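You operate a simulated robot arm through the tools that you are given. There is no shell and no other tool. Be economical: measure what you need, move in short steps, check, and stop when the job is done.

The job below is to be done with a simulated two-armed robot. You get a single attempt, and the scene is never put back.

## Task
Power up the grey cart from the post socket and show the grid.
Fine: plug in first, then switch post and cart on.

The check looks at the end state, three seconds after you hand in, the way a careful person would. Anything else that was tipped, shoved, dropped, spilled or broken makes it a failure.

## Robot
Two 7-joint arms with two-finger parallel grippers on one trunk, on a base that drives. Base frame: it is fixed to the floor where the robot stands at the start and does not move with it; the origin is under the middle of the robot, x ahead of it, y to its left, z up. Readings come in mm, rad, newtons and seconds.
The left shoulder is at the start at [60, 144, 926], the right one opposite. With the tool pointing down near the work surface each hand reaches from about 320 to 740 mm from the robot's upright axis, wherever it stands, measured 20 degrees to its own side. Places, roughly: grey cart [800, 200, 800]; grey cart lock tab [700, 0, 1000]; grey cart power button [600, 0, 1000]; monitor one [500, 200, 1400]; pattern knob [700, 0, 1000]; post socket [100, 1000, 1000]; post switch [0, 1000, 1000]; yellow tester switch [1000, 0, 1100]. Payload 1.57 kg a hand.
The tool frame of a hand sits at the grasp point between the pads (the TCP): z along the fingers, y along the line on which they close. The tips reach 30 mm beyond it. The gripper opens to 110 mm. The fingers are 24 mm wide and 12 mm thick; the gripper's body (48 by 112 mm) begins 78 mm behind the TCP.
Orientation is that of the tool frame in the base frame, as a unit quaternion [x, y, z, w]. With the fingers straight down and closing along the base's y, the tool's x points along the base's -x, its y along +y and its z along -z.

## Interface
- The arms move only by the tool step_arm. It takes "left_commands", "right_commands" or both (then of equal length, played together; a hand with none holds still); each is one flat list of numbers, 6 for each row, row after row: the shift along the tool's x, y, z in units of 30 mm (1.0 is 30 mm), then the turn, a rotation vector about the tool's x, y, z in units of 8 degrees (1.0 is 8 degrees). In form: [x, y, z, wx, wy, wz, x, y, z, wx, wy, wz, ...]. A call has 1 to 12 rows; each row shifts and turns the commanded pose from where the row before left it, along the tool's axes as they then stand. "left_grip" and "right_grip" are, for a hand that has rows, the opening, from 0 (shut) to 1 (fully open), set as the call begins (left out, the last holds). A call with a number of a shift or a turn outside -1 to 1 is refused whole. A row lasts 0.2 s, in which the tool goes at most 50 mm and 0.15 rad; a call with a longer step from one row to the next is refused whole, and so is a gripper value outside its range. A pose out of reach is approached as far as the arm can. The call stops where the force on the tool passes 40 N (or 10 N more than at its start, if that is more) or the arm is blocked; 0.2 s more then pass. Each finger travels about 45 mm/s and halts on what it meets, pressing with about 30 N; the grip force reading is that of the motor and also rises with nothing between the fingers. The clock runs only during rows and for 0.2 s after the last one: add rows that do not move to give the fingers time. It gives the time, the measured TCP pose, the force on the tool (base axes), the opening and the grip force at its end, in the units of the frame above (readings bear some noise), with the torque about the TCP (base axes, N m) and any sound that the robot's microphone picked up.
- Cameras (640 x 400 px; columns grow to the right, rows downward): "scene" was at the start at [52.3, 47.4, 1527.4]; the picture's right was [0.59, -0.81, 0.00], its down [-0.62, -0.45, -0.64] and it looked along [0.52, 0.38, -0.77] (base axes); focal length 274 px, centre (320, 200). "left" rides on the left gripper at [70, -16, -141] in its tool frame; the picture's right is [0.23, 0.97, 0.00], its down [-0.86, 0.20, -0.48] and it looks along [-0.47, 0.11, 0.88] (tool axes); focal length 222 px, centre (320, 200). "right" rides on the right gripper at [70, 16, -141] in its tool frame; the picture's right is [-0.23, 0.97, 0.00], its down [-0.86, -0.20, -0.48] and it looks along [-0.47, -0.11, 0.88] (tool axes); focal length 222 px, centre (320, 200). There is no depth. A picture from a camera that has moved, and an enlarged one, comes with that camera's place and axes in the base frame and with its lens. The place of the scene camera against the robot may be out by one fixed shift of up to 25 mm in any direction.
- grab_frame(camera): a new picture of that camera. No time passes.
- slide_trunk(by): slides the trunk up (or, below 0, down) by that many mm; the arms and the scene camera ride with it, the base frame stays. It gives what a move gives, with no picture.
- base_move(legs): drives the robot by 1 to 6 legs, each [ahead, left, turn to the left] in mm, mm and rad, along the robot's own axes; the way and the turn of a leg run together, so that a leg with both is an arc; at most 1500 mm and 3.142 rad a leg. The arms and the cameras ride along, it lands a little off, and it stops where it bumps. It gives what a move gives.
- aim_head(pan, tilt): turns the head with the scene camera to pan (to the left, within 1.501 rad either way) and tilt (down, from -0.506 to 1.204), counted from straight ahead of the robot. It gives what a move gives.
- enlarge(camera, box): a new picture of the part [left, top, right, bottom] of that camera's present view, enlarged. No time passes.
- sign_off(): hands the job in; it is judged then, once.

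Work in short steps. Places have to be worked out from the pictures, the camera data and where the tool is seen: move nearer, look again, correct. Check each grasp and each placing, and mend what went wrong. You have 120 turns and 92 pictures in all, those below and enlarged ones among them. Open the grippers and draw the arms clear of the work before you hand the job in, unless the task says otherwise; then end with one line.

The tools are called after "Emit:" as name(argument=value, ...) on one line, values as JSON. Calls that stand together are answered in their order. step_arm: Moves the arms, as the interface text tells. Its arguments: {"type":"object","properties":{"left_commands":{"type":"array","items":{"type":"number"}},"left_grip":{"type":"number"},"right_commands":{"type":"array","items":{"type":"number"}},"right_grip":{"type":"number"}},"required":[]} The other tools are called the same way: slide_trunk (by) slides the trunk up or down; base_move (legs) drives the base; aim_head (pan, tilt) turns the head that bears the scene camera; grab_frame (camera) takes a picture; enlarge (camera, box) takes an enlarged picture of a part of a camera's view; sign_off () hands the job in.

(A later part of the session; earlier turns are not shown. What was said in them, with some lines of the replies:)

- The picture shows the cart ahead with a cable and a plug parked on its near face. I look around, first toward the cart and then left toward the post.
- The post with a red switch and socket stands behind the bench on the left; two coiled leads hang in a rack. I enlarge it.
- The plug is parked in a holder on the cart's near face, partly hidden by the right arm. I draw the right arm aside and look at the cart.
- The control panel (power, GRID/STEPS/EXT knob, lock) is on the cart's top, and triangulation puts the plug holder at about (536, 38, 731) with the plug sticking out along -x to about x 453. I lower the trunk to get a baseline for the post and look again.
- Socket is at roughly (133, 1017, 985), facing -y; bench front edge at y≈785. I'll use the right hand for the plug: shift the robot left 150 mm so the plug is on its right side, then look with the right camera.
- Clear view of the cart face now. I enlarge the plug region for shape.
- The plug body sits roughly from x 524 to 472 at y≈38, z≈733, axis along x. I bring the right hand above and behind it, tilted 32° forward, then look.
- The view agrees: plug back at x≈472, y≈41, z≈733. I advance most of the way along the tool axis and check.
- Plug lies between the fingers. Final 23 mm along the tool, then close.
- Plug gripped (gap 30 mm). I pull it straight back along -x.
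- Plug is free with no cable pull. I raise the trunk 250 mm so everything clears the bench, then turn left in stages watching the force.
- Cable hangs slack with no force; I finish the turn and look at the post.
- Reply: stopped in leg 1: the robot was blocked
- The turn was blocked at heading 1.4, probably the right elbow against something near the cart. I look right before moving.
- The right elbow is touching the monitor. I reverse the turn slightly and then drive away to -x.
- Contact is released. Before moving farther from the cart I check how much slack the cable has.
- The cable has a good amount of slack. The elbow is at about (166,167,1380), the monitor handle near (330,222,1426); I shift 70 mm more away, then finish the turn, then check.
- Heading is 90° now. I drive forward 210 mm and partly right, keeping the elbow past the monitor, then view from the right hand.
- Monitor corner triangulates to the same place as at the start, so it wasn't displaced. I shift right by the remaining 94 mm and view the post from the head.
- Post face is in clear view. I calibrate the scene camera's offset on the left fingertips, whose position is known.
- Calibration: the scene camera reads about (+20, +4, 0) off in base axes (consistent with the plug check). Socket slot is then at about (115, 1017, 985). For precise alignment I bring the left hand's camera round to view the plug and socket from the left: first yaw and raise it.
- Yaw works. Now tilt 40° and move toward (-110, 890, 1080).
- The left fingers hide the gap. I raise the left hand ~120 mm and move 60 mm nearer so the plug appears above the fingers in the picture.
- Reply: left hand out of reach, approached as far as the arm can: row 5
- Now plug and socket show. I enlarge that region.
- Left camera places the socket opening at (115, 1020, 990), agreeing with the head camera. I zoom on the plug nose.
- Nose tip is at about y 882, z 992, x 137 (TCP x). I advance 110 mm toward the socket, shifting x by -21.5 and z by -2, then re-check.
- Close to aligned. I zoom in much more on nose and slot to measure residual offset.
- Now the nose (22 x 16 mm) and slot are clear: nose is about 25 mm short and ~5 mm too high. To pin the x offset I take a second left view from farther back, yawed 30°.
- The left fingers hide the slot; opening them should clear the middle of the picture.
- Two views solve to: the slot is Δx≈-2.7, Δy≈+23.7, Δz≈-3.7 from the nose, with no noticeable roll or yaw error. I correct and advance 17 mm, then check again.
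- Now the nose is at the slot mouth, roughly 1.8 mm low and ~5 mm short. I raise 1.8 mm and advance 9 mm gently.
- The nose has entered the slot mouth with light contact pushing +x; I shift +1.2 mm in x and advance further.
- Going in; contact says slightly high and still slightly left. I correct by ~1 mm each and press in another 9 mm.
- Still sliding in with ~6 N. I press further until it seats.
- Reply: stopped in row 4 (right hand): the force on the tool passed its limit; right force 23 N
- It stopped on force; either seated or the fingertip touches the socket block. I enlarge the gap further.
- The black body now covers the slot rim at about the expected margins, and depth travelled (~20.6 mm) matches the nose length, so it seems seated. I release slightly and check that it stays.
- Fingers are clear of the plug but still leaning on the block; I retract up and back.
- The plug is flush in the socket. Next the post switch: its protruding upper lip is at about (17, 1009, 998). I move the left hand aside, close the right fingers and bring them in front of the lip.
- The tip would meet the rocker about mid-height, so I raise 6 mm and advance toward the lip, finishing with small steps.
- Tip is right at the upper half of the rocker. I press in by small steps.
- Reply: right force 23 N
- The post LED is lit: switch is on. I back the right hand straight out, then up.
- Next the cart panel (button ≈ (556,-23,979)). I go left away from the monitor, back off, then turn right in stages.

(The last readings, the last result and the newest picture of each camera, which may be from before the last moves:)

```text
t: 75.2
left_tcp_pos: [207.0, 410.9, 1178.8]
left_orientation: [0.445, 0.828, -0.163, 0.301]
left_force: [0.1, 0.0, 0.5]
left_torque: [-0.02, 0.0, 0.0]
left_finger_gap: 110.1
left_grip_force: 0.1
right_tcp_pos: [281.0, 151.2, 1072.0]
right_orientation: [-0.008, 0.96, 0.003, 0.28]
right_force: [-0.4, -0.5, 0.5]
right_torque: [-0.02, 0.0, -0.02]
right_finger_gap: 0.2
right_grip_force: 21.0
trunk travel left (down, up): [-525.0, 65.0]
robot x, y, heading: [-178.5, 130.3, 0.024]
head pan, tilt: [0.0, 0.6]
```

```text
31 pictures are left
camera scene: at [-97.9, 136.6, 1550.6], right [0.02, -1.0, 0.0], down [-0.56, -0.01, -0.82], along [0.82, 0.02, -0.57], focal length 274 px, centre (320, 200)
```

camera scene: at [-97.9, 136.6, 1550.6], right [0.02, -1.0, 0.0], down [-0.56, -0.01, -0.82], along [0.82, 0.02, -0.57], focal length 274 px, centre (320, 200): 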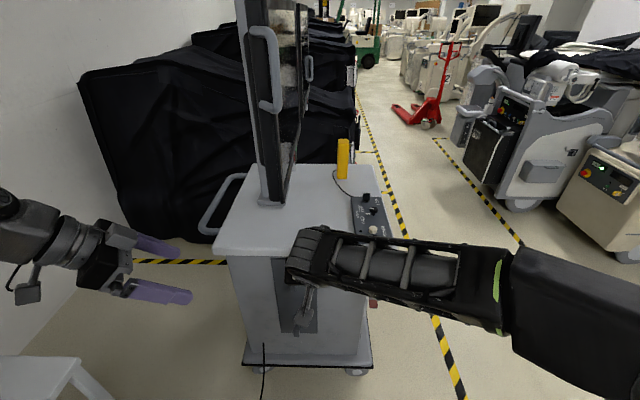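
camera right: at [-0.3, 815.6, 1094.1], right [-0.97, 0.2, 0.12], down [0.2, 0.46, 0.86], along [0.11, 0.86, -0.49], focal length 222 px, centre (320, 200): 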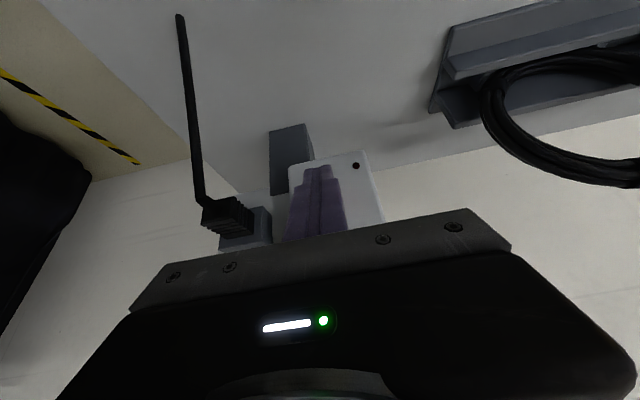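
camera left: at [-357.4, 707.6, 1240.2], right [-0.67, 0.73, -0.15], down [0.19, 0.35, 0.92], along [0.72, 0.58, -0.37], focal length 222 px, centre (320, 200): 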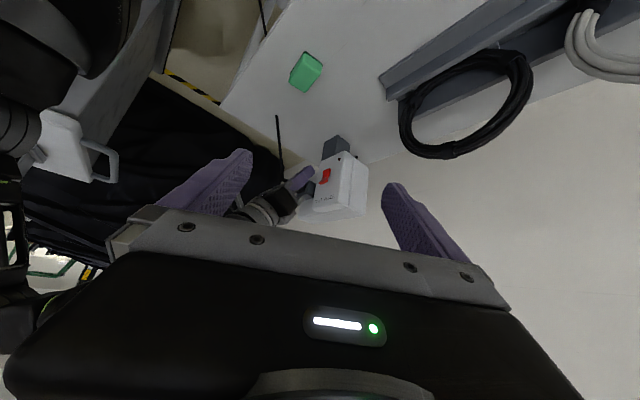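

Facing the cart again. I tuck the left hand away from the monitor, level the right tool and shift it right, before driving in.

Emit:
step_arm(left_commands=[1, 0.27, -0.85, 0, 0, 0, 1, 0.27, -0.85, 0, 0, 0, 1, 0.27, -0.85, 0, 0, 0, 1, 0.27, -0.85, 0, 0, 0, 0, 0, 0, 0, 0, 0, 0, 0, 0, 0, 0, 0], right_commands=[0, -1, 0, 0, 1, 0, 0, -1, 0, 0, 1, 0, 0, -1, 0, 0, 1, 0, 0, -1, 0, 0, 1, 0, 0, -1, 0, 0, 0, 0, 0, -0.5, 0, 0, 0, 0])

Emit:
base_move(legs=[[0, 0, -0.024], [150, 0, 0]])

Emit:
grab_frame(camera="scene")

Emit:
grab_frame(camera="right")

```text
t: 76.6
left_tcp_pos: [182.3, 483.8, 1171.3]
left_orientation: [0.445, 0.828, -0.162, 0.301]
left_force: [-0.9, 0.2, -0.6]
left_torque: [0.01, 0.01, -0.01]
left_finger_gap: 109.8
left_grip_force: 0.1
left hand out of reach, approached as far as the arm can: row 2, 3, 4
right_tcp_pos: [284.4, -13.2, 1072.2]
right_orientation: [-0.009, 1.0, 0.002, 0.002]
right_force: [0.4, -0.3, -0.2]
right_torque: [0.03, 0.0, 0.04]
right_finger_gap: 0.0
right_grip_force: 21.4
trunk travel left (down, up): [-525.0, 65.0]
robot x, y, heading: [-176.3, 130.4, 0.029]
head pan, tilt: [0.0, 0.6]
```

```text
t: 78.3
left_tcp_pos: [341.4, 473.0, 1172.0]
left_orientation: [0.456, 0.822, -0.167, 0.298]
left_force: [0.4, -1.0, -0.2]
left_torque: [-0.03, 0.0, -0.05]
left_finger_gap: 110.1
left_grip_force: 0.1
right_tcp_pos: [432.4, -25.2, 1070.8]
right_orientation: [0.004, 1.0, 0.001, 0.004]
right_force: [1.3, -0.5, -0.1]
right_torque: [-0.04, 0.06, 0.02]
right_finger_gap: 0.0
right_grip_force: 20.8
trunk travel left (down, up): [-525.0, 65.0]
robot x, y, heading: [-29.5, 132.5, -0.001]
head pan, tilt: [0.0, 0.6]
```

```text
30 pictures are left
camera scene: at [52.9, 135.0, 1550.5], right [0.0, -1.0, 0.0], down [-0.57, 0.0, -0.82], along [0.82, 0.0, -0.57], focal length 274 px, centre (320, 200)
```

scene: 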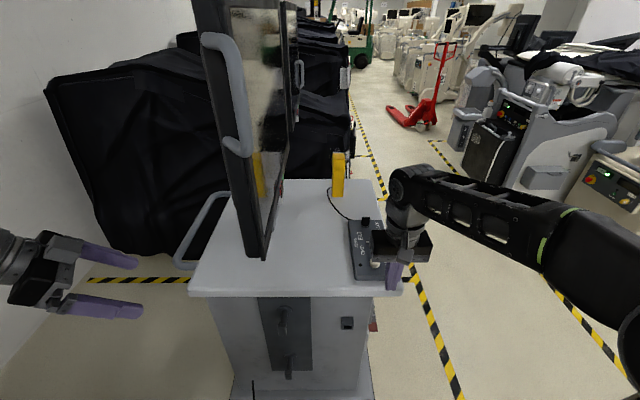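

```text
29 pictures are left
camera right: at [361.3, -9.9, 1212.8], right [0.24, 0.97, 0.0], down [0.85, -0.21, 0.48], along [0.47, -0.11, -0.88], focal length 222 px, centre (320, 200)
```

right: 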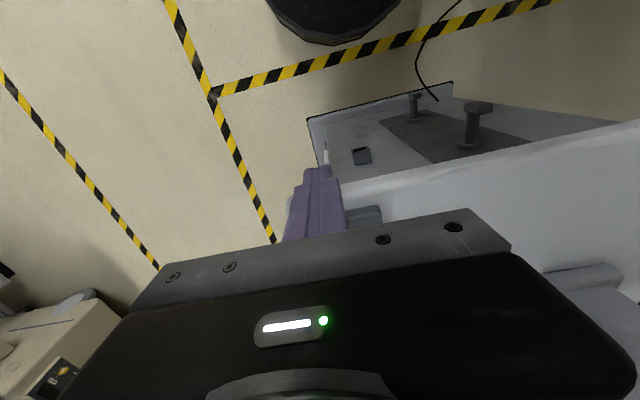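

The hand covers the panel; I shift it right 120 mm and take an enlarged head view of the panel.

Emit:
step_arm(right_commands=[0.5, -1, 0, 0, 0, 0, 0.5, -1, 0, 0, 0, 0, 0.5, -1, 0, 0, 0, 0, 0, -1, 0, 0, 0, 0])

Emit:
enlarge(camera="scene", box=[325, 195, 415, 295])

```text
t: 79.3
left_tcp_pos: [341.6, 473.5, 1172.6]
left_orientation: [0.456, 0.822, -0.166, 0.297]
left_force: [0.6, 0.1, 0.5]
left_torque: [-0.01, 0.01, -0.01]
left_finger_gap: 109.8
left_grip_force: 0.2
right_tcp_pos: [384.1, -145.5, 1071.9]
right_orientation: [0.003, 1.0, 0.001, 0.003]
right_force: [-0.2, -0.6, -0.4]
right_torque: [0.0, -0.01, 0.0]
right_finger_gap: 0.2
right_grip_force: 21.3
trunk travel left (down, up): [-525.0, 65.0]
robot x, y, heading: [-29.0, 130.7, -0.007]
head pan, tilt: [0.0, 0.6]
```

```text
4.00 times, centred on (370, 245) of scene
camera zoom: at [51.4, 134.7, 1550.6], right [0.0, -1.0, 0.0], down [-0.57, 0.0, -0.82], along [0.82, 0.0, -0.57], focal length 1096 px, centre (120, 20)
```

zoom: 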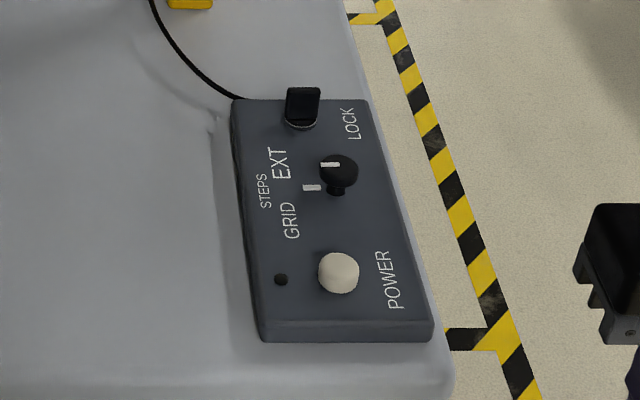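

I enlarge the knob to read its pointer.

Emit:
enlarge(camera="scene", box=[378, 208, 422, 258])

```text
8.00 times, centred on (400, 233) of scene
camera zoom: at [51.4, 134.7, 1550.6], right [0.0, -1.0, 0.0], down [-0.57, 0.0, -0.82], along [0.82, 0.0, -0.57], focal length 2193 px, centre (-320, -64)
```

zoom: 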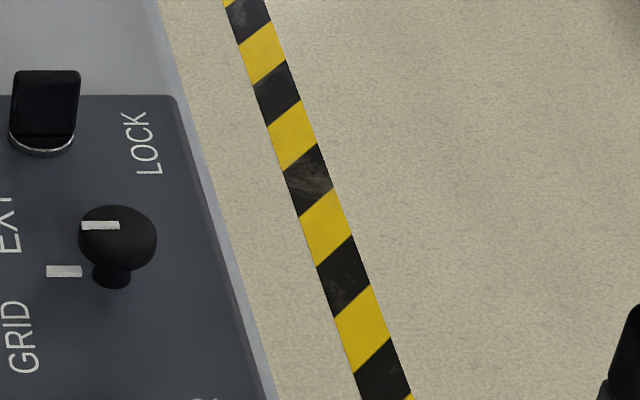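

Pointer currently points left, between GRID and EXT (STEPS). First the power button: bring closed fingertips above (558, -21) and check from the head.

Emit:
step_arm(right_commands=[-0.967, 0.692, 0, 0, 0, 0, -0.967, 0.692, 0, 0, 0, 0, -0.967, 0.692, 0, 0, 0, 0, -0.967, 0.692, 0, 0, 0, 0, -0.967, 0.692, 0, 0, 0, 0, -0.967, 0.692, 0, 0, 0, 0, 0, 0, 0.7, 0, 0, 0, 0, 0, 0.3, 0, 0, 0])

Emit:
enlarge(camera="scene", box=[325, 195, 425, 295])

```text
t: 81.1
left_tcp_pos: [339.4, 474.1, 1172.7]
left_orientation: [0.456, 0.821, -0.167, 0.299]
left_force: [0.5, 0.3, 0.7]
left_torque: [0.01, 0.0, 0.01]
left_finger_gap: 109.9
left_grip_force: 0.2
right_tcp_pos: [548.7, -28.9, 1043.2]
right_orientation: [0.003, 1.0, 0.0, 0.004]
right_force: [-0.1, -0.3, -0.2]
right_torque: [-0.01, -0.02, -0.04]
right_finger_gap: 0.0
right_grip_force: 21.5
right hand out of reach, approached as far as the arm can: row 6
trunk travel left (down, up): [-525.0, 65.0]
robot x, y, heading: [-26.6, 133.7, -0.001]
head pan, tilt: [0.0, 0.6]
```

```text
4.00 times, centred on (375, 245) of scene
camera zoom: at [50.9, 135.4, 1550.6], right [0.0, -1.0, 0.0], down [-0.56, 0.0, -0.83], along [0.83, 0.0, -0.56], focal length 1096 px, centre (100, 20)
```

zoom: 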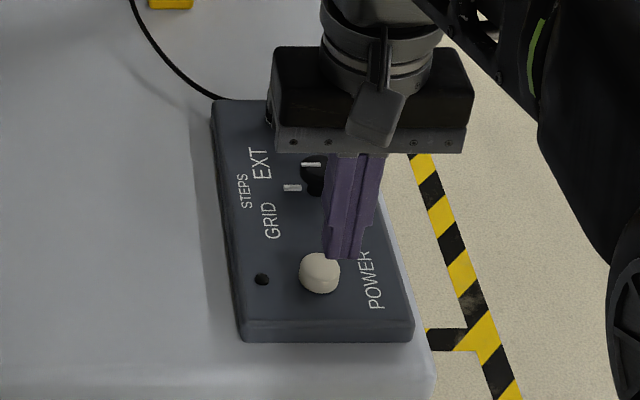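

Near the arm's reach limit; I drive the robot 70 mm closer.

Emit:
base_move(legs=[[70, 0, 0]])

Emit:
step_arm(right_commands=[1, 0.13, 0, 0, 0, 0, 0.95, 0.12, 0.3, 0, 0, 0, 0, 0, 0.3, 0, 0, 0])

Emit:
enlarge(camera="scene", box=[325, 215, 425, 315])

```text
t: 82.2
left_tcp_pos: [412.9, 473.9, 1173.0]
left_orientation: [0.456, 0.822, -0.167, 0.298]
left_force: [0.4, -0.3, -0.2]
left_torque: [0.0, 0.02, -0.03]
left_finger_gap: 109.9
left_grip_force: 0.3
right_tcp_pos: [620.7, -28.6, 1041.9]
right_orientation: [0.005, 1.0, 0.001, 0.004]
right_force: [0.6, 0.7, 0.0]
right_torque: [-0.03, 0.07, 0.01]
right_finger_gap: 0.1
right_grip_force: 21.5
trunk travel left (down, up): [-525.0, 65.0]
robot x, y, heading: [40.4, 130.6, -0.001]
head pan, tilt: [0.0, 0.6]
```

```text
t: 83.0
left_tcp_pos: [412.9, 474.1, 1172.4]
left_orientation: [0.456, 0.822, -0.166, 0.299]
left_force: [0.3, 0.4, 0.5]
left_torque: [0.04, 0.03, 0.0]
left_finger_gap: 110.5
left_grip_force: 0.1
right_tcp_pos: [562.2, -21.3, 1022.9]
right_orientation: [0.003, 1.0, 0.002, 0.005]
right_force: [0.5, 0.2, 0.7]
right_torque: [0.01, 0.03, 0.0]
right_finger_gap: 0.0
right_grip_force: 20.8
trunk travel left (down, up): [-525.0, 65.0]
robot x, y, heading: [41.0, 131.3, -0.001]
head pan, tilt: [0.0, 0.6]
```

```text
4.00 times, centred on (375, 265) of scene
camera zoom: at [122.6, 135.0, 1550.6], right [0.0, -1.0, 0.0], down [-0.57, 0.0, -0.82], along [0.82, 0.0, -0.57], focal length 1096 px, centre (100, -60)
```

zoom: 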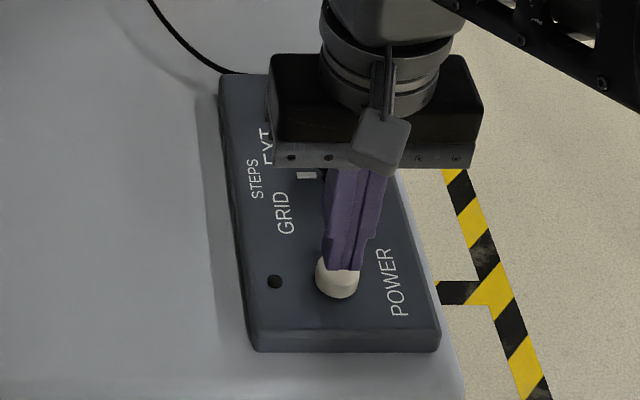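

Fingertips are just over the button; nudge slightly and press down in small steps.

Emit:
step_arm(right_commands=[0.1, 0.1, 0.1, 0, 0, 0, 0, 0, 0.1, 0, 0, 0, 0, 0, 0.1, 0, 0, 0, 0, 0, 0.1, 0, 0, 0, 0, 0, 0.1, 0, 0, 0])

Emit:
enlarge(camera="scene", box=[325, 215, 425, 315])

```text
t: 84.2
left_tcp_pos: [410.9, 475.0, 1172.0]
left_orientation: [0.456, 0.822, -0.167, 0.298]
left_force: [0.6, -0.6, 0.2]
left_torque: [-0.02, -0.01, 0.01]
left_finger_gap: 109.9
left_grip_force: 0.1
right_tcp_pos: [559.1, -17.7, 1008.7]
right_orientation: [0.003, 1.0, 0.002, 0.005]
right_force: [-0.1, 0.5, 0.3]
right_torque: [-0.03, -0.01, 0.02]
right_finger_gap: 0.0
right_grip_force: 20.9
trunk travel left (down, up): [-525.0, 65.0]
robot x, y, heading: [46.3, 134.2, -0.002]
head pan, tilt: [0.0, 0.6]
```

```text
4.00 times, centred on (375, 265) of scene
camera zoom: at [122.2, 134.9, 1550.6], right [0.0, -1.0, 0.0], down [-0.56, 0.0, -0.83], along [0.83, 0.0, -0.56], focal length 1096 px, centre (100, -60)
```

zoom: 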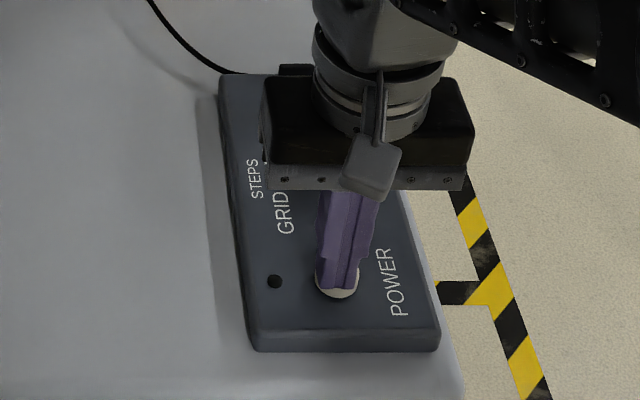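

No contact yet (tip z≈979). Continue down in 2 mm steps.

Emit:
step_arm(right_commands=[0, 0, 0.07, 0, 0, 0, 0, 0, 0.07, 0, 0, 0, 0, 0, 0.07, 0, 0, 0, 0, 0, 0.07, 0, 0, 0])

Emit:
enlarge(camera="scene", box=[325, 215, 425, 315])

```text
t: 85.2
left_tcp_pos: [411.4, 476.0, 1171.8]
left_orientation: [0.456, 0.822, -0.166, 0.299]
left_force: [-0.4, -1.8, -1.3]
left_torque: [-0.01, -0.01, -0.02]
left_finger_gap: 110.0
left_grip_force: 0.1
right_tcp_pos: [557.9, -18.3, 1001.7]
right_orientation: [0.003, 1.0, 0.001, 0.004]
right_force: [-0.4, -0.7, 4.3]
right_torque: [-0.02, -0.03, 0.01]
right_finger_gap: 0.0
right_grip_force: 21.3
trunk travel left (down, up): [-525.0, 65.0]
robot x, y, heading: [43.5, 130.3, -0.003]
head pan, tilt: [0.0, 0.6]
heard: click
```

```text
4.00 times, centred on (375, 265) of scene
camera zoom: at [121.7, 134.9, 1550.7], right [0.0, -1.0, 0.0], down [-0.56, 0.0, -0.83], along [0.83, 0.0, -0.56], focal length 1096 px, centre (100, -60)
```

zoom: 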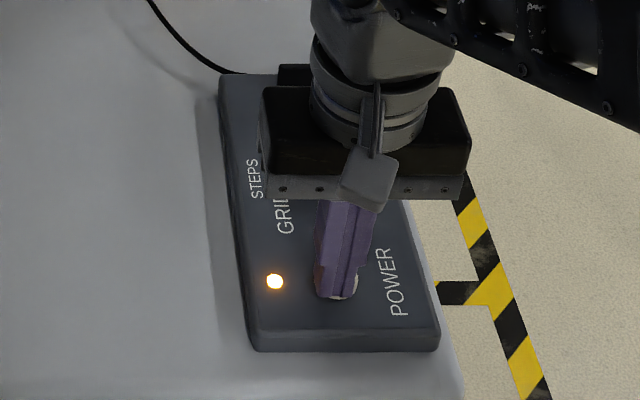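

Click heard and the cart LED is lit. I lift off, move aside, and look at the screen and panel.

Emit:
step_arm(right_commands=[0, 0, -1, 0, 0, 0, 0, 0, -1, 0, 0, 0, 0.5, -1, -0.5, 0, 0, 0, 0.5, -1, 0, 0, 0, 0, 0.5, -1, 0, 0, 0, 0, 0, -1, 0, 0, 0, 0])

Emit:
aim_head(pan=0.15, tilt=0.45)

Emit:
grab_frame(camera="scene")

```text
t: 86.6
left_tcp_pos: [413.1, 473.6, 1171.4]
left_orientation: [0.456, 0.822, -0.167, 0.298]
left_force: [0.5, -0.5, 0.2]
left_torque: [-0.03, 0.03, 0.02]
left_finger_gap: 110.3
left_grip_force: 0.0
right_tcp_pos: [512.9, -138.6, 1074.8]
right_orientation: [0.004, 1.0, 0.002, 0.004]
right_force: [0.5, 0.0, 0.8]
right_torque: [-0.02, 0.0, -0.02]
right_finger_gap: 0.0
right_grip_force: 21.0
trunk travel left (down, up): [-525.0, 65.0]
robot x, y, heading: [38.8, 135.8, 0.005]
head pan, tilt: [0.0, 0.6]
```

```text
t: 87.3
left_tcp_pos: [411.4, 474.7, 1171.7]
left_orientation: [0.456, 0.822, -0.166, 0.299]
left_force: [0.6, -0.3, -0.7]
left_torque: [-0.04, 0.02, 0.04]
left_finger_gap: 110.0
left_grip_force: 0.1
right_tcp_pos: [512.5, -137.7, 1074.9]
right_orientation: [0.004, 1.0, 0.001, 0.005]
right_force: [0.1, 0.0, 0.5]
right_torque: [0.03, 0.02, -0.01]
right_finger_gap: 0.0
right_grip_force: 21.5
trunk travel left (down, up): [-525.0, 65.0]
robot x, y, heading: [42.6, 130.9, -0.003]
head pan, tilt: [0.15, 0.45]
```

```text
22 pictures are left
camera scene: at [124.7, 148.5, 1564.1], right [0.15, -0.99, 0.0], down [-0.43, -0.06, -0.9], along [0.89, 0.13, -0.44], focal length 274 px, centre (320, 200)
```

scene: 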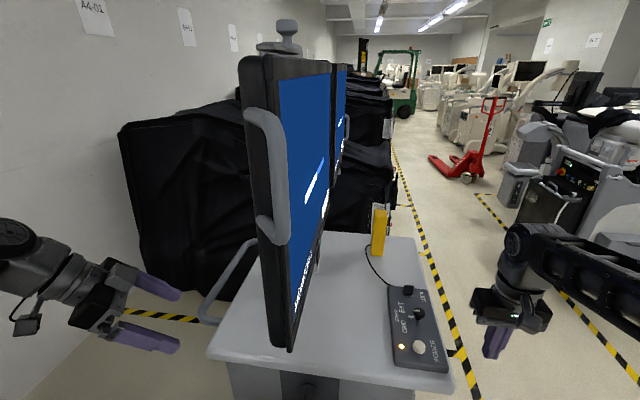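

Screen came up blue with text; I enlarge it.

Emit:
enlarge(camera="scene", box=[270, 70, 350, 330])

Emit:
enlarge(camera="scene", box=[375, 265, 455, 365])

```text
1.54 times, centred on (310, 200) of scene
camera zoom: at [124.7, 148.5, 1564.1], right [0.15, -0.99, 0.0], down [-0.43, -0.06, -0.9], along [0.89, 0.13, -0.44], focal length 422 px, centre (335, 200)
```

zoom: 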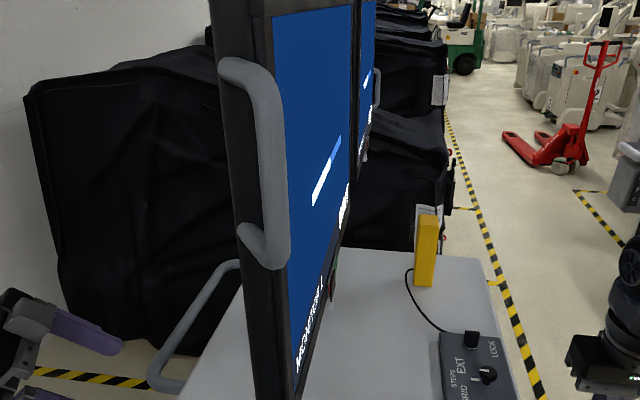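

```text
4.00 times, centred on (415, 315) of scene
camera zoom: at [124.7, 148.5, 1564.1], right [0.15, -0.99, 0.0], down [-0.43, -0.06, -0.9], along [0.89, 0.13, -0.44], focal length 1096 px, centre (-60, -260)
```

zoom: 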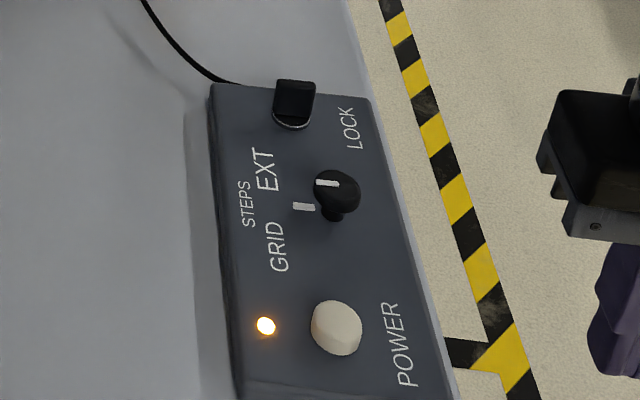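

It looks like it is booting (progress bar). I wait a couple of seconds and look again, with a tight crop of the text.

Emit:
step_arm(right_commands=[0, 0, 0, 0, 0, 0, 0, 0, 0, 0, 0, 0, 0, 0, 0, 0, 0, 0, 0, 0, 0, 0, 0, 0, 0, 0, 0, 0, 0, 0, 0, 0, 0, 0, 0, 0, 0, 0, 0, 0, 0, 0, 0, 0, 0, 0, 0, 0, 0, 0, 0, 0, 0, 0, 0, 0, 0, 0, 0, 0, 0, 0, 0, 0, 0, 0, 0, 0, 0, 0, 0, 0], right_grip=0.6)

Emit:
enlarge(camera="scene", box=[270, 150, 350, 330])

```text
t: 89.9
left_tcp_pos: [411.6, 473.9, 1172.8]
left_orientation: [0.456, 0.822, -0.167, 0.299]
left_force: [-0.5, 0.0, 0.0]
left_torque: [0.01, 0.04, 0.02]
left_finger_gap: 109.8
left_grip_force: 0.0
right_tcp_pos: [512.3, -137.9, 1074.8]
right_orientation: [0.004, 1.0, 0.0, 0.004]
right_force: [-1.3, 0.3, 0.0]
right_torque: [0.01, 0.0, 0.02]
right_finger_gap: 66.0
right_grip_force: 0.1
trunk travel left (down, up): [-525.0, 65.0]
robot x, y, heading: [42.4, 131.1, -0.005]
head pan, tilt: [0.15, 0.45]
```

```text
2.22 times, centred on (310, 240) of scene
camera zoom: at [124.7, 148.6, 1564.1], right [0.15, -0.99, 0.0], down [-0.43, -0.06, -0.9], along [0.89, 0.13, -0.44], focal length 609 px, centre (342, 111)
```

zoom: 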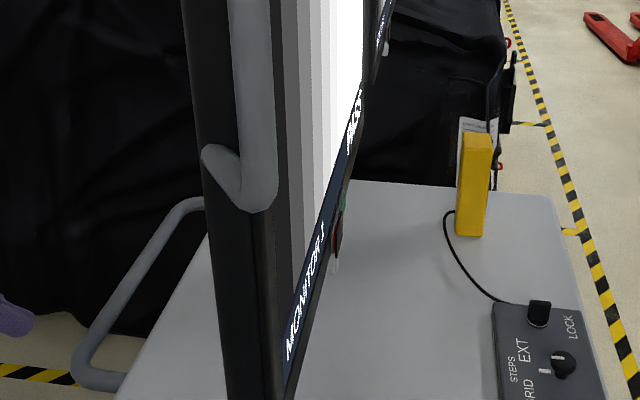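

The monitor now shows the grey steps pattern, so the knob is at STEPS and needs one ccw click to GRID. The knob is at about (650, -35), top z≈990. I raise the trunk 65 mm and drive 40 mm closer for reach, then go above the knob.

Emit:
slide_trunk(by=64)

Emit:
base_move(legs=[[40, 0, 0]])

Emit:
step_arm(right_commands=[-0.7, 0.7, 0, 0, 0, 0, -0.7, 0.7, 0, 0, 0, 0, -0.7, 0.7, 0, 0, 0, 0, -0.7, 0.7, 0.6, 0, 0, 0, -0.4, 0.6, 0.9, 0, 0, 0, 0, 0, 0.9, 0, 0, 0])

Emit:
aim_head(pan=-0.15, tilt=0.7)

Emit:
enlarge(camera="scene", box=[260, 140, 420, 260])

```text
t: 90.9
left_tcp_pos: [411.5, 473.8, 1236.6]
left_orientation: [0.455, 0.822, -0.166, 0.299]
left_force: [0.4, 0.3, 0.4]
left_torque: [-0.01, 0.01, 0.0]
left_finger_gap: 109.9
left_grip_force: 0.1
right_tcp_pos: [512.6, -137.7, 1139.6]
right_orientation: [0.004, 1.0, 0.0, 0.005]
right_force: [0.5, -0.7, -0.1]
right_torque: [-0.01, -0.01, 0.02]
right_finger_gap: 66.1
right_grip_force: 0.0
trunk travel left (down, up): [-589.0, 1.0]
robot x, y, heading: [42.2, 129.7, -0.001]
head pan, tilt: [0.15, 0.45]
```

```text
t: 91.8
left_tcp_pos: [453.2, 474.3, 1234.5]
left_orientation: [0.456, 0.822, -0.166, 0.297]
left_force: [0.2, 0.5, 0.4]
left_torque: [0.0, 0.03, -0.04]
left_finger_gap: 109.9
left_grip_force: 0.1
right_tcp_pos: [553.8, -137.9, 1137.5]
right_orientation: [0.005, 1.0, 0.0, 0.003]
right_force: [0.0, -0.9, -0.2]
right_torque: [0.0, 0.05, 0.0]
right_finger_gap: 66.2
right_grip_force: 0.0
trunk travel left (down, up): [-589.0, 1.0]
robot x, y, heading: [81.9, 131.6, -0.001]
head pan, tilt: [0.15, 0.45]
```

```text
t: 93.2
left_tcp_pos: [451.0, 473.1, 1236.9]
left_orientation: [0.456, 0.822, -0.166, 0.298]
left_force: [0.0, -0.9, -0.1]
left_torque: [0.01, -0.03, -0.01]
left_finger_gap: 109.9
left_grip_force: 0.1
right_tcp_pos: [650.7, -38.4, 1066.1]
right_orientation: [0.005, 1.0, 0.002, 0.004]
right_force: [0.4, 0.8, 0.2]
right_torque: [0.01, -0.04, 0.01]
right_finger_gap: 66.0
right_grip_force: 0.0
trunk travel left (down, up): [-589.0, 1.0]
robot x, y, heading: [80.4, 133.8, -0.004]
head pan, tilt: [0.15, 0.45]
```

```text
t: 94.0
left_tcp_pos: [451.4, 474.8, 1235.5]
left_orientation: [0.456, 0.822, -0.166, 0.298]
left_force: [0.7, 0.3, -0.7]
left_torque: [0.01, 0.01, -0.01]
left_finger_gap: 110.0
left_grip_force: 0.0
right_tcp_pos: [651.7, -37.9, 1067.4]
right_orientation: [0.004, 1.0, 0.002, 0.003]
right_force: [-0.5, -0.6, -0.7]
right_torque: [-0.01, 0.0, -0.01]
right_finger_gap: 65.8
right_grip_force: 0.0
trunk travel left (down, up): [-589.0, 1.0]
robot x, y, heading: [85.6, 132.4, -0.001]
head pan, tilt: [-0.15, 0.7]
```

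```text
3.33 times, centred on (340, 200) of scene
camera zoom: at [157.2, 122.1, 1606.0], right [-0.15, -0.99, 0.0], down [-0.64, 0.1, -0.77], along [0.76, -0.12, -0.64], focal length 914 px, centre (253, 200)
```

zoom: 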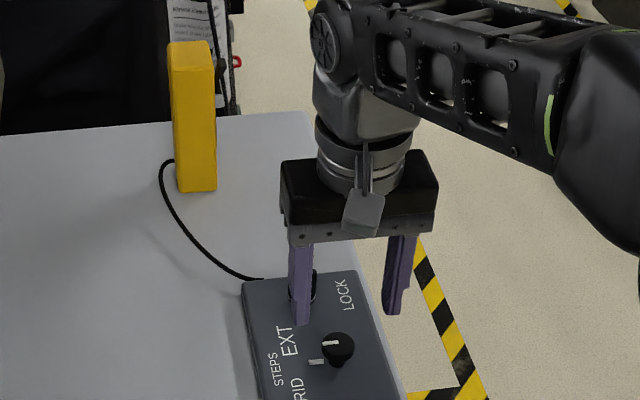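

Knob computed at (652,-34). I shift y slightly and lower 45 mm, then check.

Emit:
step_arm(right_commands=[0, 0.13, 0.75, 0, 0, 0, 0, 0, 0.75, 0, 0, 0, 0, 0, 0, 0, 0, 0])

Emit:
enlarge(camera="scene", box=[310, 200, 390, 260])

```text
t: 94.8
left_tcp_pos: [451.5, 474.2, 1236.5]
left_orientation: [0.455, 0.822, -0.166, 0.299]
left_force: [0.5, 0.2, 0.1]
left_torque: [-0.02, 0.0, -0.04]
left_finger_gap: 109.9
left_grip_force: 0.0
right_tcp_pos: [650.8, -32.8, 1020.4]
right_orientation: [0.005, 1.0, 0.001, 0.004]
right_force: [0.1, 0.0, 0.1]
right_torque: [0.01, -0.03, -0.01]
right_finger_gap: 65.8
right_grip_force: 0.0
trunk travel left (down, up): [-589.0, 1.0]
robot x, y, heading: [82.8, 132.6, -0.003]
head pan, tilt: [-0.15, 0.7]
```

```text
6.67 times, centred on (350, 230) of scene
camera zoom: at [157.0, 122.1, 1606.0], right [-0.15, -0.99, 0.0], down [-0.64, 0.1, -0.76], along [0.76, -0.12, -0.64], focal length 1828 px, centre (120, 0)
```

zoom: 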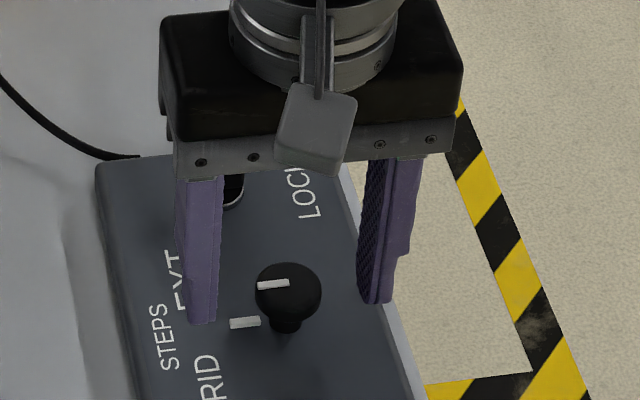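

Fingers straddle the knob symmetrically. I lower 16 mm and close gently.

Emit:
step_arm(right_commands=[0, 0, 0.27, 0, 0, 0, 0, 0, 0.27, 0, 0, 0])

Emit:
step_arm(right_commands=[0, 0, 0, 0, 0, 0, 0, 0, 0, 0, 0, 0, 0, 0, 0, 0, 0, 0, 0, 0, 0, 0, 0, 0], right_grip=0)

Emit:
enlarge(camera="scene", box=[310, 200, 390, 260])

```text
t: 95.4
left_tcp_pos: [451.9, 474.2, 1235.2]
left_orientation: [0.456, 0.822, -0.166, 0.298]
left_force: [-0.3, 0.2, -0.2]
left_torque: [0.02, 0.03, 0.0]
left_finger_gap: 109.9
left_grip_force: 0.1
right_tcp_pos: [650.4, -33.6, 1005.9]
right_orientation: [0.004, 1.0, 0.001, 0.004]
right_force: [-0.3, 0.5, 0.9]
right_torque: [-0.01, 0.04, -0.01]
right_finger_gap: 65.9
right_grip_force: 0.1
trunk travel left (down, up): [-589.0, 1.0]
robot x, y, heading: [85.0, 131.5, 0.001]
head pan, tilt: [-0.15, 0.7]
```

```text
t: 96.4
left_tcp_pos: [452.3, 471.9, 1235.6]
left_orientation: [0.457, 0.821, -0.166, 0.298]
left_force: [-0.2, 0.2, -0.8]
left_torque: [-0.02, 0.0, -0.04]
left_finger_gap: 109.9
left_grip_force: 0.1
right_tcp_pos: [650.1, -38.4, 1004.8]
right_orientation: [0.005, 1.0, 0.0, 0.004]
right_force: [-0.3, -16.1, 3.7]
right_torque: [-0.67, 0.11, -0.21]
right_finger_gap: 29.4
right_grip_force: 30.2
trunk travel left (down, up): [-589.0, 1.0]
robot x, y, heading: [84.7, 131.1, -0.007]
head pan, tilt: [-0.15, 0.7]
```

```text
6.67 times, centred on (350, 230) of scene
camera zoom: at [156.9, 119.6, 1606.0], right [-0.15, -0.99, 0.0], down [-0.64, 0.1, -0.76], along [0.76, -0.12, -0.64], focal length 1828 px, centre (120, 0)
```

zoom: 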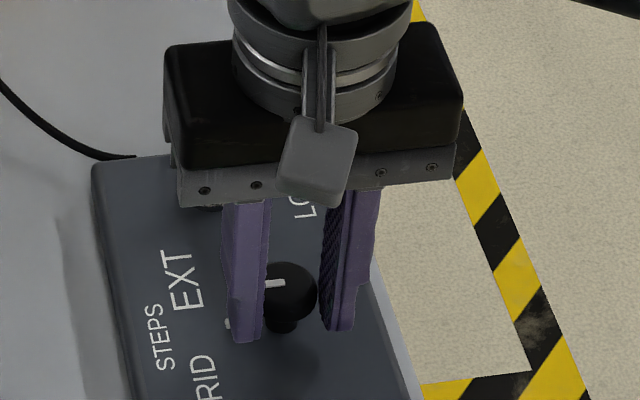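

Gripped (29 mm), but the hand is pulling ~5 mm sideways. I relieve it by shifting y -5 mm.

Emit:
step_arm(right_commands=[0, -0.17, 0, 0, 0, 0, 0, 0, 0, 0, 0, 0])

```text
t: 97.0
left_tcp_pos: [451.7, 473.8, 1236.2]
left_orientation: [0.456, 0.822, -0.166, 0.298]
left_force: [0.3, -0.5, -0.6]
left_torque: [0.05, 0.01, -0.01]
left_finger_gap: 110.1
left_grip_force: 0.1
right_tcp_pos: [650.1, -37.8, 1003.3]
right_orientation: [0.003, 1.0, 0.003, 0.003]
right_force: [-0.2, -6.7, -3.3]
right_torque: [-0.05, -0.88, -0.07]
right_finger_gap: 29.7
right_grip_force: 39.0
trunk travel left (down, up): [-589.0, 1.0]
robot x, y, heading: [84.0, 136.8, -0.001]
head pan, tilt: [-0.15, 0.7]
```

Relieved. Now turn counter-clockwise (tool wz negative) 24° and read torque.

Emit:
step_arm(right_commands=[0, 0, 0, 0, 0, -1, 0, 0, 0, 0, 0, -1, 0, 0, 0, 0, 0, -1, 0, 0, 0, 0, 0, 0])

Emit:
enlarge(camera="scene", box=[310, 200, 390, 260])

```text
t: 98.0
left_tcp_pos: [452.1, 470.6, 1237.1]
left_orientation: [0.456, 0.822, -0.165, 0.297]
left_force: [-0.1, 0.2, -0.2]
left_torque: [-0.01, -0.01, -0.01]
left_finger_gap: 110.1
left_grip_force: 0.2
right_tcp_pos: [651.7, -42.0, 1005.7]
right_orientation: [-0.204, 0.979, 0.001, 0.003]
right_force: [5.8, -21.9, -5.4]
right_torque: [-0.62, -0.08, -0.27]
right_finger_gap: 29.1
right_grip_force: 39.2
trunk travel left (down, up): [-589.0, 1.0]
robot x, y, heading: [83.5, 131.0, -0.007]
head pan, tilt: [-0.15, 0.7]
```

```text
6.67 times, centred on (350, 230) of scene
camera zoom: at [158.6, 118.5, 1605.8], right [-0.15, -0.99, 0.0], down [-0.64, 0.1, -0.76], along [0.76, -0.12, -0.65], focal length 1828 px, centre (120, 0)
```

zoom: 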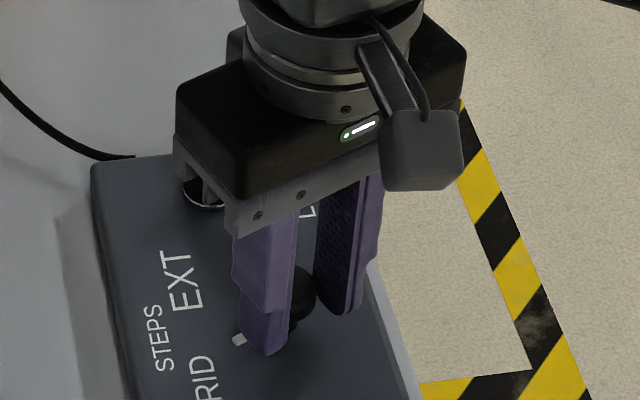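

The knob's skirt mark has turned with the hand. I relieve the sideways force and turn another 24°.

Emit:
step_arm(right_commands=[0.053, -0.122, 0, 0, 0, 0, 0, 0, 0, 0, 0, -1, 0, 0, 0, 0, 0, -1, 0, 0, 0, 0, 0, -1, 0, 0, 0, 0, 0, 0])

Emit:
enlarge(camera="scene", box=[310, 200, 390, 260])

```text
t: 99.2
left_tcp_pos: [454.2, 471.3, 1236.4]
left_orientation: [0.456, 0.822, -0.166, 0.297]
left_force: [-0.1, -0.1, 0.1]
left_torque: [-0.01, 0.02, 0.03]
left_finger_gap: 109.9
left_grip_force: 0.1
right_tcp_pos: [653.1, -47.1, 1005.7]
right_orientation: [-0.401, 0.916, -0.002, 0.003]
right_force: [19.1, -24.3, -8.2]
right_torque: [-0.01, -0.86, -0.7]
right_finger_gap: 29.1
right_grip_force: 38.7
trunk travel left (down, up): [-589.0, 1.0]
robot x, y, heading: [84.5, 131.8, -0.003]
head pan, tilt: [-0.15, 0.7]
```

```text
6.67 times, centred on (350, 230) of scene
camera zoom: at [160.9, 118.1, 1605.8], right [-0.15, -0.99, 0.0], down [-0.64, 0.1, -0.76], along [0.75, -0.11, -0.65], focal length 1828 px, centre (120, 0)
```

zoom: 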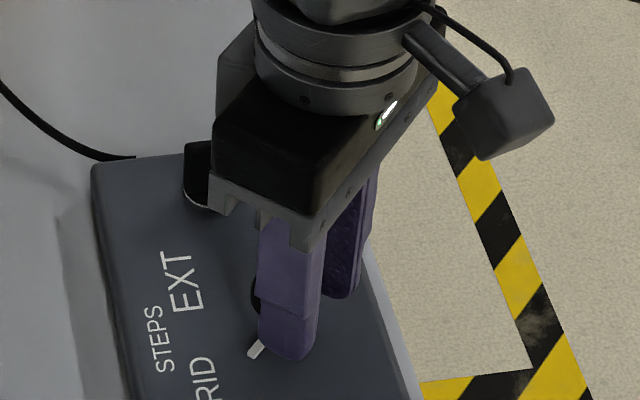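

The skirt mark now points ~45° toward GRID. I relieve the side load, open, and check panel and monitor.

Emit:
step_arm(right_commands=[0.03, -0.2, 0, 0, 0, 0, 0, 0, 0, 0, 0, 0])

Emit:
step_arm(right_commands=[0, 0, 0, 0, 0, 0, 0, 0, 0, 0, 0, 0, 0, 0, 0, 0, 0, 0], right_grip=0.55)

Emit:
step_arm(right_commands=[0, 0, -0.7, 0, 0, 0, 0, 0, -0.9, 0, 0, 0, 0, 0, -0.9, 0, 0, 0])

Emit:
aim_head(pan=0.1, tilt=0.5)

Emit:
grab_frame(camera="scene")

```text
t: 99.8
left_tcp_pos: [453.2, 472.6, 1237.2]
left_orientation: [0.456, 0.822, -0.166, 0.298]
left_force: [1.4, -0.4, -0.1]
left_torque: [-0.01, -0.01, 0.02]
left_finger_gap: 109.8
left_grip_force: 0.1
right_tcp_pos: [654.2, -47.2, 1005.1]
right_orientation: [-0.403, 0.915, 0.001, 0.001]
right_force: [3.0, -13.3, -6.6]
right_torque: [-0.51, 0.26, -0.28]
right_finger_gap: 29.6
right_grip_force: 39.7
trunk travel left (down, up): [-589.0, 1.0]
robot x, y, heading: [83.7, 133.9, -0.002]
head pan, tilt: [-0.15, 0.7]
```

```text
t: 100.6
left_tcp_pos: [452.0, 474.2, 1236.7]
left_orientation: [0.456, 0.822, -0.167, 0.298]
left_force: [0.5, 0.4, -0.5]
left_torque: [-0.01, -0.01, 0.0]
left_finger_gap: 110.1
left_grip_force: 0.1
right_tcp_pos: [653.8, -45.3, 1006.8]
right_orientation: [-0.403, 0.915, 0.0, 0.004]
right_force: [0.7, 0.3, -1.2]
right_torque: [0.01, -0.01, 0.01]
right_finger_gap: 60.5
right_grip_force: 0.0
trunk travel left (down, up): [-589.0, 1.0]
robot x, y, heading: [81.8, 130.8, 0.001]
head pan, tilt: [-0.15, 0.7]
```

```text
t: 101.4
left_tcp_pos: [450.1, 475.3, 1235.9]
left_orientation: [0.455, 0.822, -0.166, 0.299]
left_force: [-0.1, 0.1, 0.1]
left_torque: [0.02, 0.01, 0.04]
left_finger_gap: 109.8
left_grip_force: 0.1
right_tcp_pos: [653.1, -45.1, 1082.9]
right_orientation: [-0.403, 0.915, -0.001, 0.004]
right_force: [0.8, 0.1, 0.3]
right_torque: [0.02, -0.01, -0.01]
right_finger_gap: 60.6
right_grip_force: 0.2
trunk travel left (down, up): [-589.0, 1.0]
robot x, y, heading: [79.7, 132.9, 0.0]
head pan, tilt: [-0.15, 0.7]
```

```text
t: 102.1
left_tcp_pos: [452.1, 475.4, 1236.3]
left_orientation: [0.455, 0.822, -0.166, 0.299]
left_force: [-0.3, 0.6, -0.1]
left_torque: [0.02, 0.0, 0.04]
left_finger_gap: 110.0
left_grip_force: 0.2
right_tcp_pos: [652.3, -44.7, 1081.9]
right_orientation: [-0.402, 0.916, 0.0, 0.004]
right_force: [0.2, 0.1, -0.5]
right_torque: [0.02, -0.01, 0.0]
right_finger_gap: 60.3
right_grip_force: 0.0
trunk travel left (down, up): [-589.0, 1.0]
robot x, y, heading: [83.5, 133.9, 0.003]
head pan, tilt: [0.099, 0.499]
```

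```text
13 pictures are left
camera scene: at [163.6, 143.7, 1623.6], right [0.1, -1.0, 0.0], down [-0.48, -0.05, -0.88], along [0.87, 0.08, -0.48], focal length 274 px, centre (320, 200)
```

scene: 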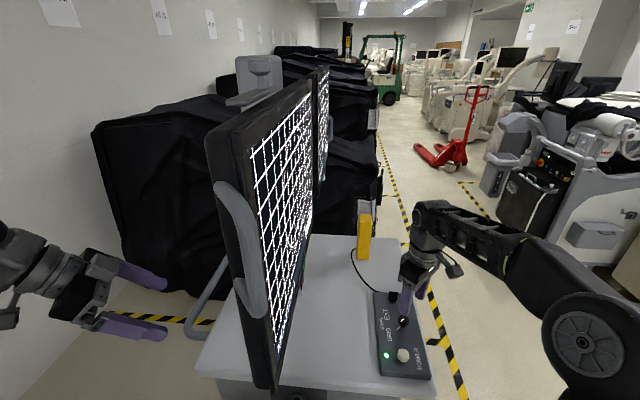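

The grid is on the monitor and the cart LED is green. I lift the right hand, back the robot away, and check the post once more.

Emit:
step_arm(right_commands=[0, 0, -0.9, 0, 0, 0, 0, 0, -0.9, 0, 0, 0], right_grip=1)

Emit:
base_move(legs=[[-180, 0, 0]])

Emit:
grab_frame(camera="scene")

Emit:
aim_head(pan=1.1, tilt=0.55)

Emit:
grab_frame(camera="scene")

```text
t: 102.7
left_tcp_pos: [450.5, 475.9, 1236.4]
left_orientation: [0.456, 0.822, -0.168, 0.298]
left_force: [0.7, 0.2, -0.8]
left_torque: [-0.05, 0.01, -0.05]
left_finger_gap: 109.8
left_grip_force: 0.0
right_tcp_pos: [652.7, -43.9, 1137.1]
right_orientation: [-0.403, 0.915, -0.002, 0.005]
right_force: [0.0, 0.6, 0.5]
right_torque: [-0.08, -0.01, 0.0]
right_finger_gap: 109.9
right_grip_force: 0.0
trunk travel left (down, up): [-589.0, 1.0]
robot x, y, heading: [84.6, 134.6, -0.004]
head pan, tilt: [0.099, 0.499]
```

```text
t: 104.2
left_tcp_pos: [269.7, 474.0, 1235.8]
left_orientation: [0.457, 0.821, -0.166, 0.299]
left_force: [-1.5, 0.1, 0.2]
left_torque: [-0.03, -0.01, 0.0]
left_finger_gap: 109.8
left_grip_force: 0.0
right_tcp_pos: [472.0, -46.6, 1137.9]
right_orientation: [-0.402, 0.916, -0.001, 0.006]
right_force: [0.0, -0.8, 0.3]
right_torque: [0.01, -0.06, -0.02]
right_finger_gap: 110.1
right_grip_force: 0.1
trunk travel left (down, up): [-589.0, 1.0]
robot x, y, heading: [-97.1, 131.9, -0.004]
head pan, tilt: [0.099, 0.499]
```

```text
12 pictures are left
camera scene: at [-18.4, 144.2, 1623.7], right [0.1, -1.0, 0.0], down [-0.48, -0.05, -0.88], along [0.87, 0.08, -0.48], focal length 274 px, centre (320, 200)
```

scene: 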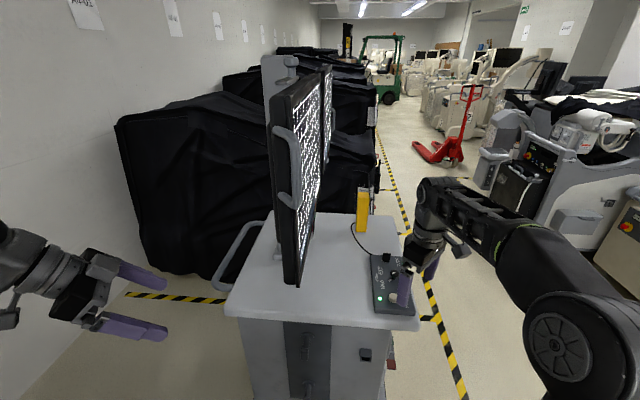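

```text
t: 105.5
left_tcp_pos: [270.8, 474.3, 1235.3]
left_orientation: [0.457, 0.822, -0.166, 0.298]
left_force: [-0.1, 0.5, -0.6]
left_torque: [0.01, -0.02, -0.02]
left_finger_gap: 109.8
left_grip_force: 0.0
right_tcp_pos: [472.9, -45.2, 1135.6]
right_orientation: [-0.403, 0.915, -0.001, 0.005]
right_force: [0.3, 0.2, -0.3]
right_torque: [0.01, 0.01, 0.03]
right_finger_gap: 110.0
right_grip_force: 0.0
trunk travel left (down, up): [-589.0, 1.0]
robot x, y, heading: [-97.5, 133.4, -0.009]
head pan, tilt: [1.1, 0.55]
```

```text
11 pictures are left
camera scene: at [-66.3, 215.3, 1619.1], right [0.89, -0.46, 0.0], down [-0.24, -0.46, -0.85], along [0.39, 0.76, -0.52], focal length 274 px, centre (320, 200)
```

scene: 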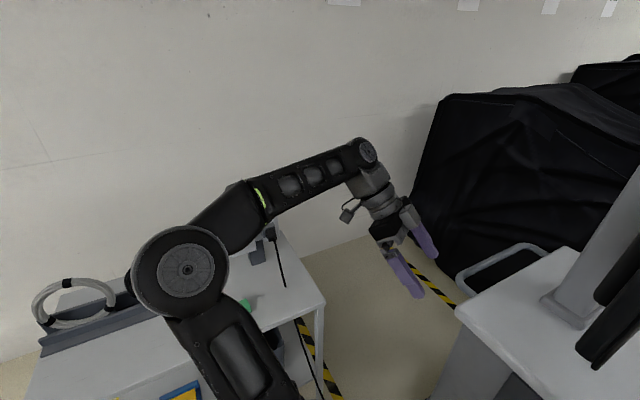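

The plug is still in the post socket, the post switch and cart are on, the grid is displayed, and both arms are clear with open grippers. I hand in.

Emit:
sign_off()

```text
The job is handed in.
```

The grey cart is plugged into the post socket, the post and cart are switched on, and the monitor shows the grid. During the drive to the post my right elbow bumped the monitor once. It was back in its original position when I checked afterwards.
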